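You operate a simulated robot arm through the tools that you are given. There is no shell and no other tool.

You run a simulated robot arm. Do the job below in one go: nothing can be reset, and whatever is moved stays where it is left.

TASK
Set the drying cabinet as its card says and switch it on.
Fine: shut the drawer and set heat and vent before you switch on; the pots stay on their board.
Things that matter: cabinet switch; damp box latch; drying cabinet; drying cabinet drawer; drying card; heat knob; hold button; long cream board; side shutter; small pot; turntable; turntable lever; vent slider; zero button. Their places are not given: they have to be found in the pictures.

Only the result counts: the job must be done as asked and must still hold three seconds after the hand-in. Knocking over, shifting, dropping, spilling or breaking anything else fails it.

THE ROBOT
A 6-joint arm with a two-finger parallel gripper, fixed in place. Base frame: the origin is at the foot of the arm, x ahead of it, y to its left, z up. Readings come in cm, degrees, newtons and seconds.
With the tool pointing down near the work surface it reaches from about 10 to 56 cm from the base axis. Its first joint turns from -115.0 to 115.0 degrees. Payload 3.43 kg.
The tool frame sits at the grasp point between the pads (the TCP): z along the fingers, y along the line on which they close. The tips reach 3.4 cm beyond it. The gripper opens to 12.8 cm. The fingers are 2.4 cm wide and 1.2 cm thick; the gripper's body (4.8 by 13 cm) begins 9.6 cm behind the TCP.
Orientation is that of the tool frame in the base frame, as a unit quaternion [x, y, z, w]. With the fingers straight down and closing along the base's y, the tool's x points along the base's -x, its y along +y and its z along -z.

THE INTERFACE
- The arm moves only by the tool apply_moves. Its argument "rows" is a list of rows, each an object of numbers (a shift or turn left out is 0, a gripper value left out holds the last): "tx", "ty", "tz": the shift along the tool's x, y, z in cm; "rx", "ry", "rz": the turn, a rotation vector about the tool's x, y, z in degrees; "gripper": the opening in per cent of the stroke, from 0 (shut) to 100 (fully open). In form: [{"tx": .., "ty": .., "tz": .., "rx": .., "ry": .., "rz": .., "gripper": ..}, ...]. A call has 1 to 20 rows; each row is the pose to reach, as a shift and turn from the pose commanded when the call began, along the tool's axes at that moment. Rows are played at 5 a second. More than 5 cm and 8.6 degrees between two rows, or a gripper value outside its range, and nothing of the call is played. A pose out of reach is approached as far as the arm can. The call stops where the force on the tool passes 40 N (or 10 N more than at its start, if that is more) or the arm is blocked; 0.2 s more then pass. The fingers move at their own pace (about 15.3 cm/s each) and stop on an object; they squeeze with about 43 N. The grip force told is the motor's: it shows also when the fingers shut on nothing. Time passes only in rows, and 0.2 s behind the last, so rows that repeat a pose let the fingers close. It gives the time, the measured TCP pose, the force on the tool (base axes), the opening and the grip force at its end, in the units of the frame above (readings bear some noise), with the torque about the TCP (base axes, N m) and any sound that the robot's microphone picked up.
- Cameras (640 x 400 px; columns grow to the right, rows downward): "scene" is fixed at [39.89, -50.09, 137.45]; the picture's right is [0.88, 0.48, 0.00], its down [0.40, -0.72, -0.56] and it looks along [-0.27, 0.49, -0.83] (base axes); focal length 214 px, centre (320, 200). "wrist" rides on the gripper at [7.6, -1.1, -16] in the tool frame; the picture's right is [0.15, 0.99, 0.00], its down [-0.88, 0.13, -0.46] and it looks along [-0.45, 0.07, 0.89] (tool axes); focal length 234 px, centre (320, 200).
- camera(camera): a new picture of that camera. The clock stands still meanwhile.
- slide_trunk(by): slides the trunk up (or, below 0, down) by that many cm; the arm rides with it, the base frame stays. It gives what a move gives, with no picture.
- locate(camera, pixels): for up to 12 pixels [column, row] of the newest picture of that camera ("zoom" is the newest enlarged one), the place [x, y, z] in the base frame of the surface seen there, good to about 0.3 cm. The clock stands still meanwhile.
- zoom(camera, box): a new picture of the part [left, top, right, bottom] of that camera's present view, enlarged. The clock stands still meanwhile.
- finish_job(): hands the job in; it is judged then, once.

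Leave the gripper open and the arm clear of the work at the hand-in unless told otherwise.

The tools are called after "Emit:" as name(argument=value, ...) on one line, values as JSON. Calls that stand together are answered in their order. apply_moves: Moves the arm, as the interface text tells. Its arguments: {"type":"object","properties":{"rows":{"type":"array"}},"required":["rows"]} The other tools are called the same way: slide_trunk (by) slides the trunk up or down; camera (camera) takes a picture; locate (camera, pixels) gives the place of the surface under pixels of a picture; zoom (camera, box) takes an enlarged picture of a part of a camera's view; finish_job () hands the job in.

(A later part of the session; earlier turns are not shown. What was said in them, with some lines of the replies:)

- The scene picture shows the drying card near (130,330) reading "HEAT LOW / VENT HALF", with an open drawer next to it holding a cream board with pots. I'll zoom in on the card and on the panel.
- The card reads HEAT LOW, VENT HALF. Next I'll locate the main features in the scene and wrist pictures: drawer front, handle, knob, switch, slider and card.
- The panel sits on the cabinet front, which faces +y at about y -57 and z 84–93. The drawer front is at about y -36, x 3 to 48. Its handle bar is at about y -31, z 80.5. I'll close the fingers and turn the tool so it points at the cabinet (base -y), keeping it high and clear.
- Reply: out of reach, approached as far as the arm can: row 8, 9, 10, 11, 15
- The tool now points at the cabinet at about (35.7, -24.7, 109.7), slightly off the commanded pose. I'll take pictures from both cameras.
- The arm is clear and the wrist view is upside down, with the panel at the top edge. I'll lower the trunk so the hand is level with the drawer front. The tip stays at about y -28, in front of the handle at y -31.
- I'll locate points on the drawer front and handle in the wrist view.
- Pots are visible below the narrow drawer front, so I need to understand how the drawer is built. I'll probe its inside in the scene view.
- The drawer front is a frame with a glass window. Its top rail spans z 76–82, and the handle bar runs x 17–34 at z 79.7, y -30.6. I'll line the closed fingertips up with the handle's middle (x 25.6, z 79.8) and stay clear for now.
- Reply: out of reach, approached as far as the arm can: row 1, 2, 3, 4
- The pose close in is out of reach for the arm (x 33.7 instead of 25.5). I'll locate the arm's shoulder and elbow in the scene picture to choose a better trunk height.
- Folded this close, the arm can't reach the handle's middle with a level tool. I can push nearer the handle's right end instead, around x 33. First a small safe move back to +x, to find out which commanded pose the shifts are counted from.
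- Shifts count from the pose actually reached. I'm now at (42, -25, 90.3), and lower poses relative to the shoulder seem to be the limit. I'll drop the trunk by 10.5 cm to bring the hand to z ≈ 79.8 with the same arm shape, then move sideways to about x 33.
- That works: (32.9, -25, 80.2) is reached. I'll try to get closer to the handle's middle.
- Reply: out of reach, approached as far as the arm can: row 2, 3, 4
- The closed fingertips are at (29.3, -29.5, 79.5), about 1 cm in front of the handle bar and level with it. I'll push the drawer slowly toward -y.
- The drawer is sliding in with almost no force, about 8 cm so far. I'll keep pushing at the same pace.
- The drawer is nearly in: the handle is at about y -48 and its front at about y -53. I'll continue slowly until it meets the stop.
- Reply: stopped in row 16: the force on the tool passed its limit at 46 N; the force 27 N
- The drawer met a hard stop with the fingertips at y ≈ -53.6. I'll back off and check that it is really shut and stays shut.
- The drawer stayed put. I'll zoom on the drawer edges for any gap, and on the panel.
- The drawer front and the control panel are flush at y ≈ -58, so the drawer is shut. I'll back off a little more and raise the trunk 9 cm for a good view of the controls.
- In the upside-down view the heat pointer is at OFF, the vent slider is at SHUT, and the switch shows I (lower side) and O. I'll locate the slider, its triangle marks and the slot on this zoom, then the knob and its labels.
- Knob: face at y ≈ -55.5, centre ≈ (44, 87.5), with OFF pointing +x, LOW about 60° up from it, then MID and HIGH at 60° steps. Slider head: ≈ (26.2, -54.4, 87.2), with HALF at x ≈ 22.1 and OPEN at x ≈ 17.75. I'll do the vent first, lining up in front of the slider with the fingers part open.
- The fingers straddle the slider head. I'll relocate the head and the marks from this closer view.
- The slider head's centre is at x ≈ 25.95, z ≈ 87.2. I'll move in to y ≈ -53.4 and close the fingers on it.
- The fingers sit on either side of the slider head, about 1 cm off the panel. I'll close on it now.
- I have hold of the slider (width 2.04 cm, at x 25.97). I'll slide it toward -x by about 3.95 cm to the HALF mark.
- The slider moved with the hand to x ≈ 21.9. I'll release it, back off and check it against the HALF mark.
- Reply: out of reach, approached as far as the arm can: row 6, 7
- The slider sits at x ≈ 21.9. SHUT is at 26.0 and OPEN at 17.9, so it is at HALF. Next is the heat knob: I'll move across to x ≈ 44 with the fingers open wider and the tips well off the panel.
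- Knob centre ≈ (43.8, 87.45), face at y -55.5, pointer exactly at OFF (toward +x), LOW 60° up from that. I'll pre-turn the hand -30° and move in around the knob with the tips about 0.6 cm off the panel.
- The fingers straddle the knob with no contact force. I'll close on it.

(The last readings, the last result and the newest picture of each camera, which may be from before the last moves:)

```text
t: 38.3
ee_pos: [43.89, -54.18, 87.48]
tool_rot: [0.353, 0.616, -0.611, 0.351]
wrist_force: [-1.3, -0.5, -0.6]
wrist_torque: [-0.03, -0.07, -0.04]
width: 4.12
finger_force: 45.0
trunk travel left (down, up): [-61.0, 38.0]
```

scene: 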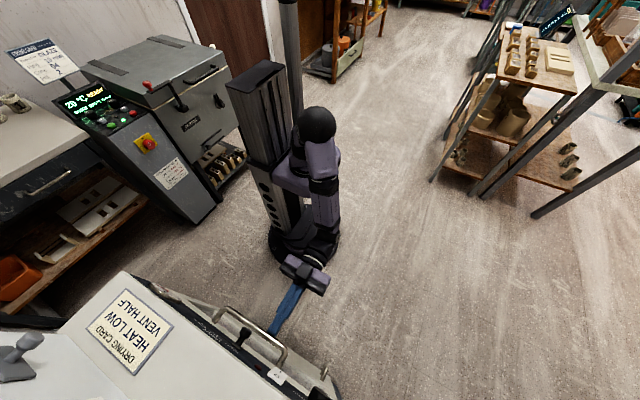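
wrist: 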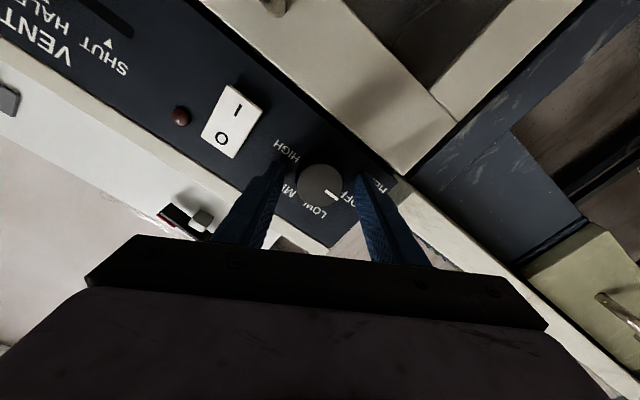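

I have hold of the knob (4.12 cm, 45 N). I'll turn it +60° about the tool axis, clockwise seen from the front, from OFF to LOW.

Emit:
apply_moves(rows=[{"rz": 6}, {"rz": 12}, {"rz": 18}, {"rz": 24}, {"rz": 30}, {"rz": 36}, {"rz": 42}, {"rz": 48}, {"rz": 54}, {"rz": 60}, {"rz": 60}])

Emit:
camera(camera="wrist")

Emit:
zoom(camera="wrist", box=[240, 90, 400, 250])

```text
t: 40.6
ee_pos: [43.98, -54.31, 87.51]
tool_rot: [0.621, 0.353, -0.364, 0.598]
wrist_force: [-10.5, 22.0, 4.0]
wrist_torque: [-0.78, 0.02, -1.17]
width: 4.1
finger_force: 44.8
out of reach, approached as far as the arm can: row 10, 11
trunk travel left (down, up): [-61.0, 38.0]
stopped in row 11: the force on the tool passed its limit at 48 N (the readings are from after the stop); the commanded pose is now the measured one
```

```text
taken
```

wrist: 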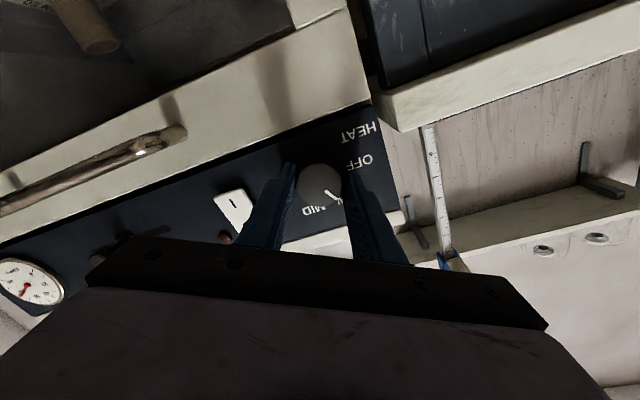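

```text
2.50 times, centred on (320, 170) of wrist
```

zoom: 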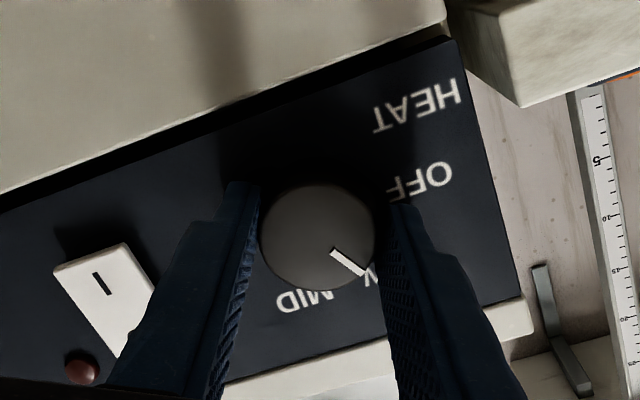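

The hand turned about 60° and the pointer is near LOW. The last bit ran to the edge of reach and pressed against something. I'll release gently, open and back straight off.

Emit:
apply_moves(rows=[{"gripper": 25}, {"gripper": 40}, {"gripper": 50}, {"gripper": 50}, {"gripper": 50, "tz": -1}, {"gripper": 50, "tz": -3}, {"tz": -5}, {"tz": -7}, {"tz": -8}])

Emit:
camera(camera="wrist")

Emit:
zoom(camera="wrist", box=[240, 90, 400, 210])

```text
t: 42.6
ee_pos: [45.64, -47.09, 88.62]
tool_rot: [0.622, 0.356, -0.365, 0.594]
wrist_force: [-0.5, -0.5, 0.5]
wrist_torque: [0.01, -0.01, 0.0]
width: 6.41
finger_force: 0.1
out of reach, approached as far as the arm can: row 6, 7, 8, 9
trunk travel left (down, up): [-61.0, 38.0]
```

```text
taken
```

wrist: 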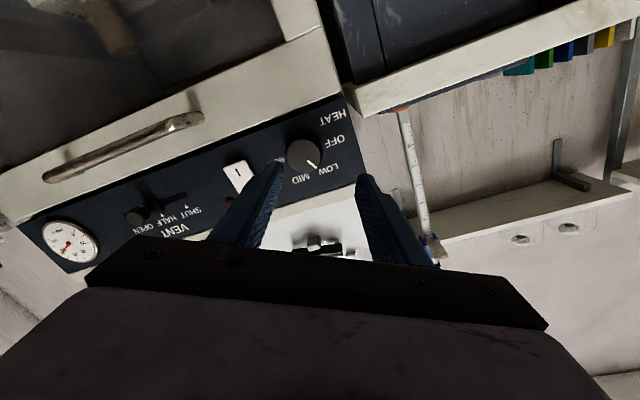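

```text
3.33 times, centred on (320, 150) of wrist
```

zoom: 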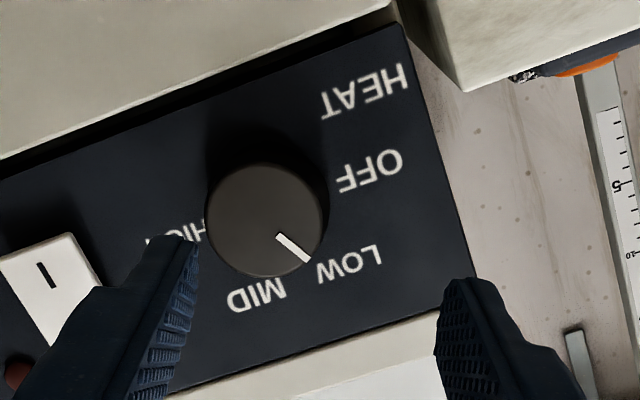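

The knob has turned. I'll measure the pointer's ends, the face centre and the labels in this zoom.

Emit:
locate(camera="zoom", pixels=[[279, 237], [306, 260], [266, 220], [210, 215], [322, 222], [266, 166], [264, 274], [346, 263], [256, 295], [370, 171], [292, 248], [300, 255]])

```text
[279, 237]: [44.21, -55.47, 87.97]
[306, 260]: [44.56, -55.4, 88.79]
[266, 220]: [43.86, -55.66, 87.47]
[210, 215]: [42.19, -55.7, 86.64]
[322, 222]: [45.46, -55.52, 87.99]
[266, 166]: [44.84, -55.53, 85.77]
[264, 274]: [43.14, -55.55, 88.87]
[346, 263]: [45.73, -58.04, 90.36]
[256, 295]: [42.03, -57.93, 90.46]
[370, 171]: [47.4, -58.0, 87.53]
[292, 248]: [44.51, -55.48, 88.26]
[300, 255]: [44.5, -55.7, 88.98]
```

The pointer reads about 60°, pointing at LOW. Now the switch: its I half is at the lower end (35.4, -57.1, 86.9) and stands proud, so O is pressed now. I'll turn the hand level again, close the fingers, and line up with the I half while staying off the panel.

Emit:
apply_moves(rows=[{"tx": -0.7, "ty": -1.93, "tz": 0.25, "rx": -0.43, "ry": -0.22, "rz": -5.74, "gripper": 50}, {"tx": -1.4, "ty": -3.87, "tz": 0.5, "rx": -0.86, "ry": -0.44, "rz": -11.48, "gripper": 30}, {"tx": -2.1, "ty": -5.8, "tz": 0.75, "rx": -1.28, "ry": -0.66, "rz": -17.2, "gripper": 0}, {"tx": -2.8, "ty": -7.74, "tz": 1.0, "rx": -1.71, "ry": -0.88, "rz": -22.96, "gripper": 0}, {"tx": -3.5, "ty": -9.67, "tz": 1.26, "rx": -2.14, "ry": -1.1, "rz": -28.7, "gripper": 0}, {"tx": -3.5, "ty": -9.67, "tz": 1.26, "rx": -2.14, "ry": -1.1, "rz": -28.7, "gripper": 0}])

Emit:
camera(camera="wrist")

Emit:
zoom(camera="wrist", box=[240, 90, 400, 190])

```text
t: 44.0
ee_pos: [35.63, -48.0, 86.97]
tool_rot: [0.499, 0.5, -0.498, 0.503]
wrist_force: [-0.9, -0.1, -0.1]
wrist_torque: [0.02, 0.03, 0.01]
width: 0.02
finger_force: 32.5
trunk travel left (down, up): [-61.0, 38.0]
```

```text
taken
```

wrist: 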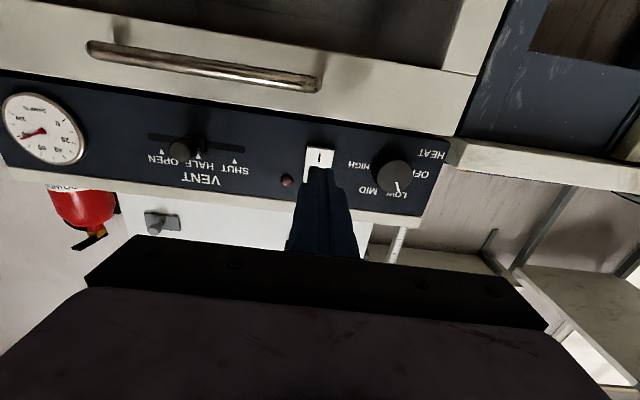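

```text
4.00 times, centred on (320, 140) of wrist
```

zoom: 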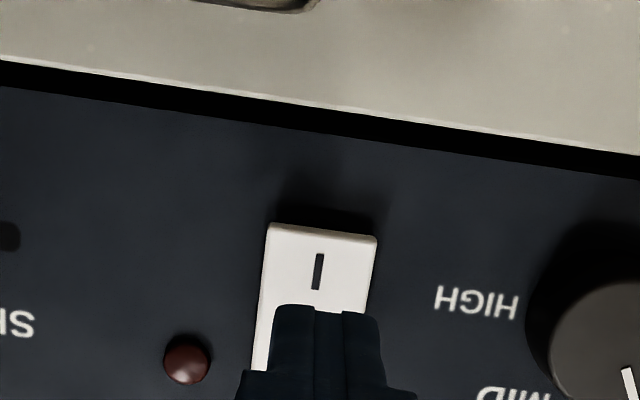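

I'll measure the switch's extents, and recheck the slider and drawer before pressing.

Emit:
locate(camera="zoom", pixels=[[318, 272], [270, 228], [374, 242], [320, 245], [320, 298], [262, 330], [365, 300], [260, 360]])

Emit:
zoom(camera="wrist", box=[120, 90, 280, 190])

Emit:
locate(camera="zoom", pixels=[[240, 230], [305, 230], [460, 290], [170, 250], [120, 180], [480, 240], [300, 60], [60, 40]])

```text
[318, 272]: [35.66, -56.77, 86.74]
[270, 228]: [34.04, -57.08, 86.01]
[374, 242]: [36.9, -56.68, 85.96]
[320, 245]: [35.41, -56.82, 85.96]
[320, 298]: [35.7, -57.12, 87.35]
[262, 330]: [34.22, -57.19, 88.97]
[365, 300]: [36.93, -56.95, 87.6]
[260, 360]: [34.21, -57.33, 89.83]
```

```text
4.00 times, centred on (200, 140) of wrist
```

zoom: 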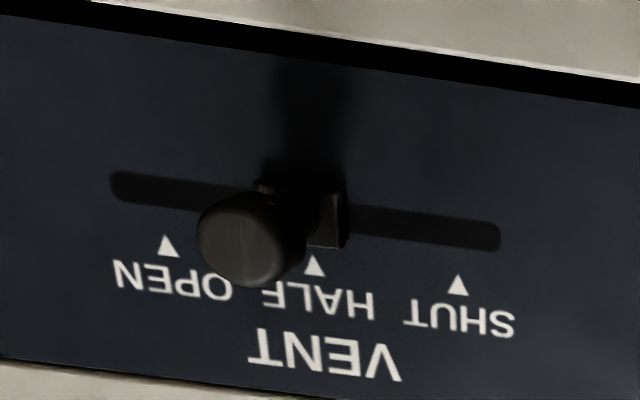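

```text
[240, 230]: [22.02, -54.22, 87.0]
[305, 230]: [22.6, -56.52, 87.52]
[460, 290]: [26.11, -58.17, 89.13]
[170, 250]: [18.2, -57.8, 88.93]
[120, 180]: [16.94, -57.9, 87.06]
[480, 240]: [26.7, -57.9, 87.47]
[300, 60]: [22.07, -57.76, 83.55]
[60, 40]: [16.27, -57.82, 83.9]
```

Vent is at HALF and the drawer is shut. The switch spans x 34–36.9 with its I end at z ≈ 86. I'll approach its I half slowly, at z ≈ 86.6.

Emit:
apply_moves(rows=[{"tx": 0.35, "ty": -0.1, "tz": 1.5}, {"tx": 0.35, "ty": -0.1, "tz": 3.2}, {"tx": 0.35, "ty": -0.1, "tz": 4.5}, {"tx": 0.35, "ty": -0.1, "tz": 5.0}, {"tx": 0.35, "ty": -0.1, "tz": 5.2}, {"tx": 0.35, "ty": -0.1, "tz": 5.4}, {"tx": 0.35, "ty": -0.1, "tz": 5.6}, {"tx": 0.35, "ty": -0.1, "tz": 5.8}, {"tx": 0.35, "ty": -0.1, "tz": 6.0}, {"tx": 0.35, "ty": -0.1, "tz": 6.2}, {"tx": 0.35, "ty": -0.1, "tz": 6.3}])

Emit:
zoom(camera="scene", box=[220, 320, 340, 400])

```text
t: 46.5
ee_pos: [35.55, -53.83, 86.44]
tool_rot: [0.498, 0.501, -0.497, 0.504]
wrist_force: [-4.7, 24.0, 4.3]
wrist_torque: [-0.42, -0.08, -0.18]
width: 0.04
finger_force: 33.0
trunk travel left (down, up): [-61.0, 38.0]
stopped in row 11: the force on the tool passed its limit at 42 N (the readings are from after the stop); the commanded pose is now the measured one
```

```text
5.00 times, centred on (280, 360) of scene
```

zoom: 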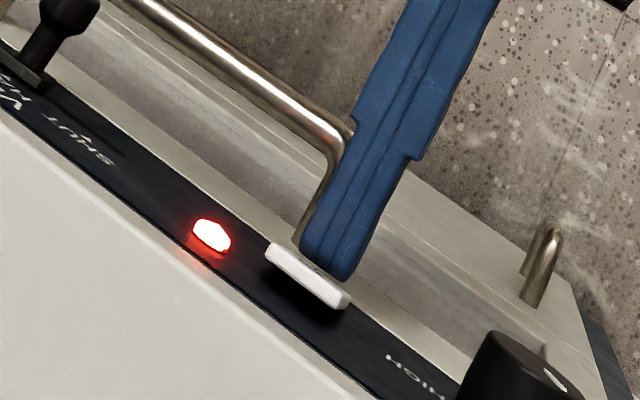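

The red lamp is lit and the rocker has tipped to I. I'll back straight off and check that everything holds.

Emit:
apply_moves(rows=[{"tz": -0.5}, {"tz": -2}, {"tz": -4}, {"tz": -6}, {"tz": -8}, {"tz": -8}])

Emit:
camera(camera="wrist")

Emit:
zoom(camera="wrist", box=[100, 60, 460, 240])

Emit:
camera(camera="scene")

```text
t: 47.9
ee_pos: [35.39, -46.13, 86.22]
tool_rot: [0.5, 0.502, -0.497, 0.502]
wrist_force: [-0.1, -0.4, 1.0]
wrist_torque: [-0.02, 0.04, -0.03]
width: 0.01
finger_force: 33.4
trunk travel left (down, up): [-61.0, 38.0]
```

```text
taken
```

wrist: 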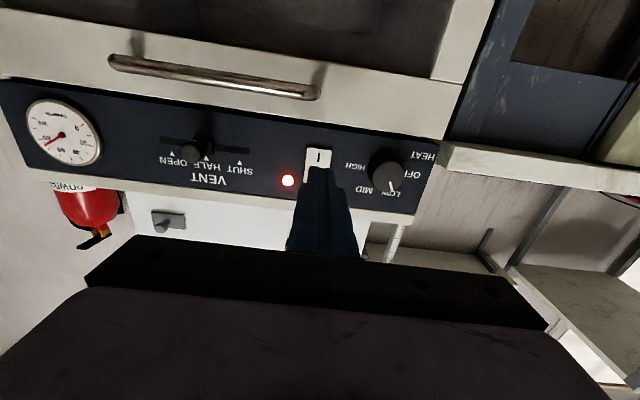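

```text
1.78 times, centred on (280, 150) of wrist
```

zoom: 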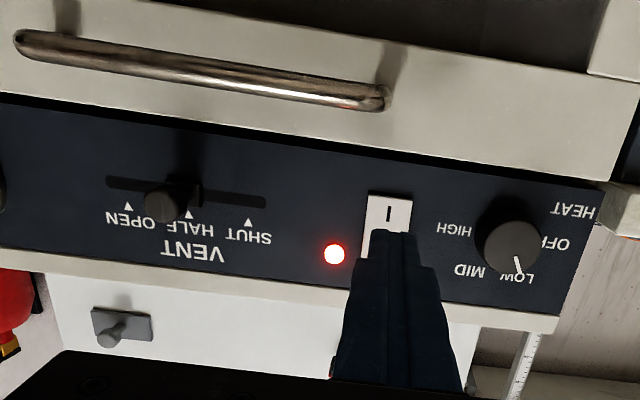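

```text
taken
```

scene: 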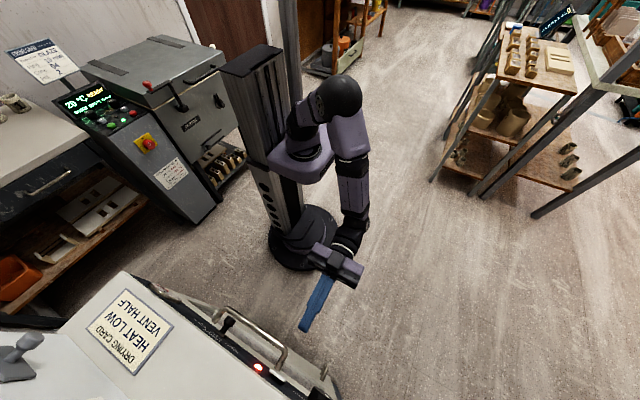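

The lamp stays lit, the slider is at HALF and the drawer is shut. I'll double-check the knob pointer, and look at the pots through the drawer glass.

Emit:
zoom(camera="wrist", box=[340, 130, 450, 220])

Emit:
locate(camera="zoom", pixels=[[290, 310], [302, 350], [270, 265], [190, 260], [350, 265], [270, 190], [275, 345], [296, 330]])

Emit:
zoom(camera="wrist", box=[80, 0, 480, 110])

```text
4.44 times, centred on (395, 175) of wrist
```

zoom: 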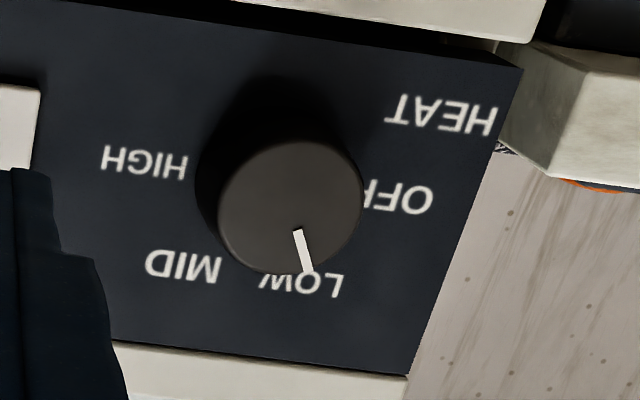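

```text
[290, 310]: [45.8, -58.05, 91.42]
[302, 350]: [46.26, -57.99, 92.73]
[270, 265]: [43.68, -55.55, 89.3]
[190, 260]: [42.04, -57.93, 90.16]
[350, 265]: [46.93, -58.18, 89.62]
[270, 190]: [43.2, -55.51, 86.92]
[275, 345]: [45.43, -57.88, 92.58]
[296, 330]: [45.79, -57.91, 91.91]
```

```text
1.60 times, centred on (280, 55) of wrist
```

zoom: 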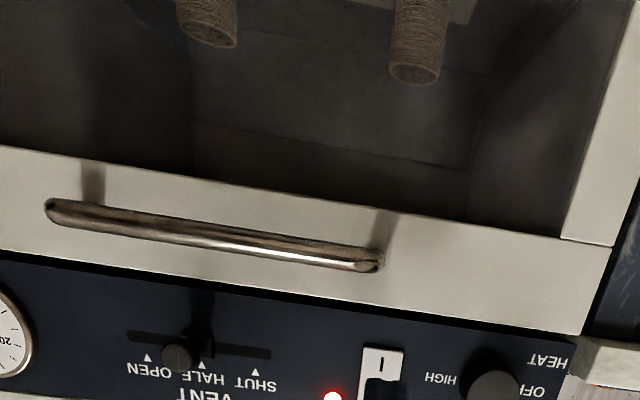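

Both pots stand upright behind the glass. The pointer needs a finer check, so I'll zoom tighter on the knob face and locate several points.

Emit:
zoom(camera="wrist", box=[365, 150, 425, 205])

```text
7.27 times, centred on (395, 178) of wrist
```

zoom: 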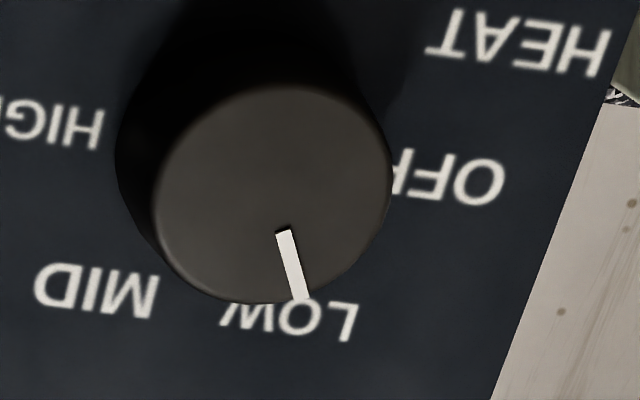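

Emit:
locate(camera="zoom", pixels=[[284, 234], [300, 294], [292, 264], [160, 200], [386, 180], [290, 90], [255, 298], [272, 193], [180, 130], [365, 250], [190, 270], [365, 115]])

```text
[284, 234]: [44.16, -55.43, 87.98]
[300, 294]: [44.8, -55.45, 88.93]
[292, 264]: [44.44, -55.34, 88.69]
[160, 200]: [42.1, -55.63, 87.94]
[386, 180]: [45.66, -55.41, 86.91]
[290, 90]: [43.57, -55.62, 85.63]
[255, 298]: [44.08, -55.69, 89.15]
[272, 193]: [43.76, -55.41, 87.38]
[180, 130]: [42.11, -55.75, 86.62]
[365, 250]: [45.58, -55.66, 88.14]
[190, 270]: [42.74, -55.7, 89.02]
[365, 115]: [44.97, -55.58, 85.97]
```

Ray calculation puts the pointer at 60.5°, which is LOW. Heat is LOW, vent is HALF, the drawer is shut and the switch is on. I'll open the gripper and move the arm back, clear of the cabinet.

Emit:
apply_moves(rows=[{"tz": -2, "ty": 1}, {"tz": -4, "ty": 2.5}, {"tz": -7, "ty": 4}, {"tz": -10, "ty": 5.5, "gripper": 50}, {"tz": -12, "ty": 7, "gripper": 100}, {"tz": -12, "ty": 7, "gripper": 100}, {"tz": -12, "ty": 7, "gripper": 100}, {"tz": -12, "ty": 7, "gripper": 100}])

Emit:
camera(camera="wrist")

Emit:
camera(camera="scene")

Emit:
zoom(camera="scene", box=[120, 260, 360, 400])

```text
t: 49.7
ee_pos: [42.41, -34.2, 86.13]
tool_rot: [0.5, 0.501, -0.498, 0.501]
wrist_force: [-0.3, -0.2, 0.4]
wrist_torque: [0.03, 0.02, 0.04]
width: 12.8
finger_force: 0.1
trunk travel left (down, up): [-61.0, 38.0]
```

```text
taken
```

wrist: 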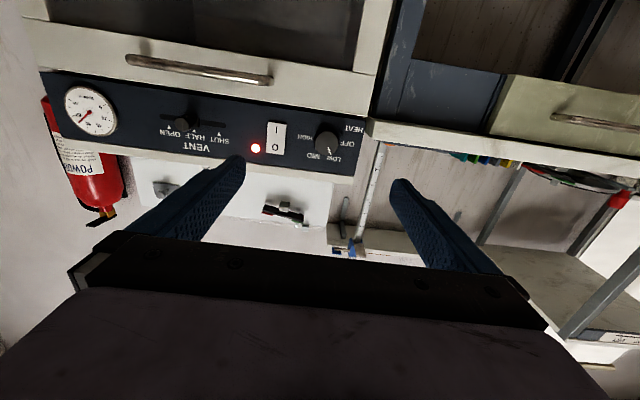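

```text
taken
```

scene: 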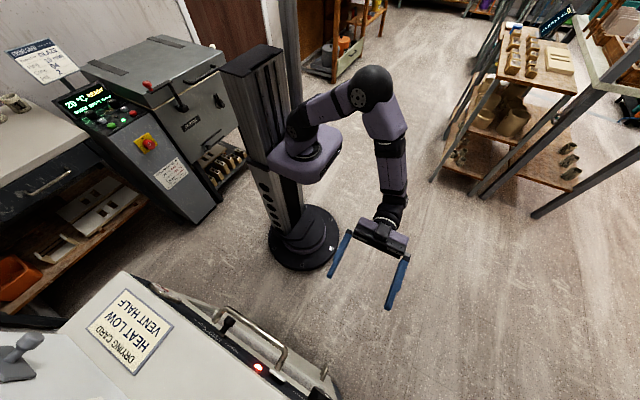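

```text
2.67 times, centred on (240, 330) of scene
```

zoom: 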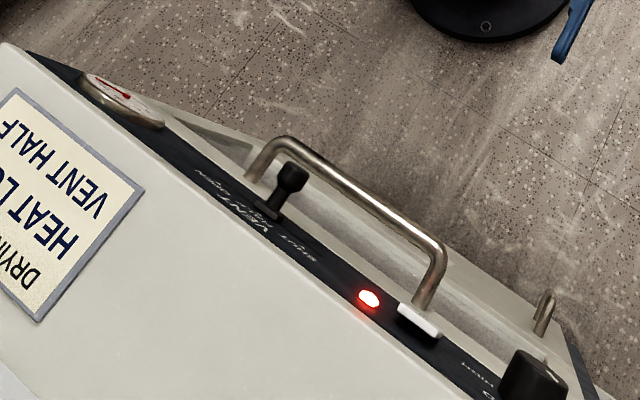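

The arm is clear with the gripper open. One last check that the drawer front is still at y ≈ -58.

Emit:
locate(camera="wrist", pixels=[[60, 45], [200, 50], [340, 80], [345, 180], [60, 100], [185, 124], [195, 75]])

```text
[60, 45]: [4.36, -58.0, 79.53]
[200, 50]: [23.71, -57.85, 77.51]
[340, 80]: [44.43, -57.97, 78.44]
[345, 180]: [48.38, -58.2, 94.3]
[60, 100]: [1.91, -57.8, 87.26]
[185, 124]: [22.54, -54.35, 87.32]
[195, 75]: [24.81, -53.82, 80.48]
```

The drawer is flush at y ≈ -58, heat is at LOW, vent is at HALF, the lamp is lit and the pots are upright. The arm is clear with the gripper open, so I'm handing in the job.

Emit:
finish_job()

```text
The job is handed in.
```

The drying cabinet is set as its card says (HEAT LOW, VENT HALF) and switched on. I've handed the job in but haven't seen the judge's result.

- **Drawer:** pushed fully shut first. Its front sits flush with the panel, and both pots are still upright on their board behind the glass.
- **Vent:** the slider is at x ≈ 21.9 cm, midway between SHUT (26.0) and OPEN (17.9), which is the HALF mark.
- **Heat:** the knob is turned from OFF to LOW, with the pointer about 60° round. The last bit of the turn ran to the edge of the arm's reach and tripped the force stop, but I released it cleanly and rechecked the pointer afterwards.
- **Switch:** pressed to I last, and the red lamp stayed lit afterwards.

The arm is clear of the cabinet with the gripper open.
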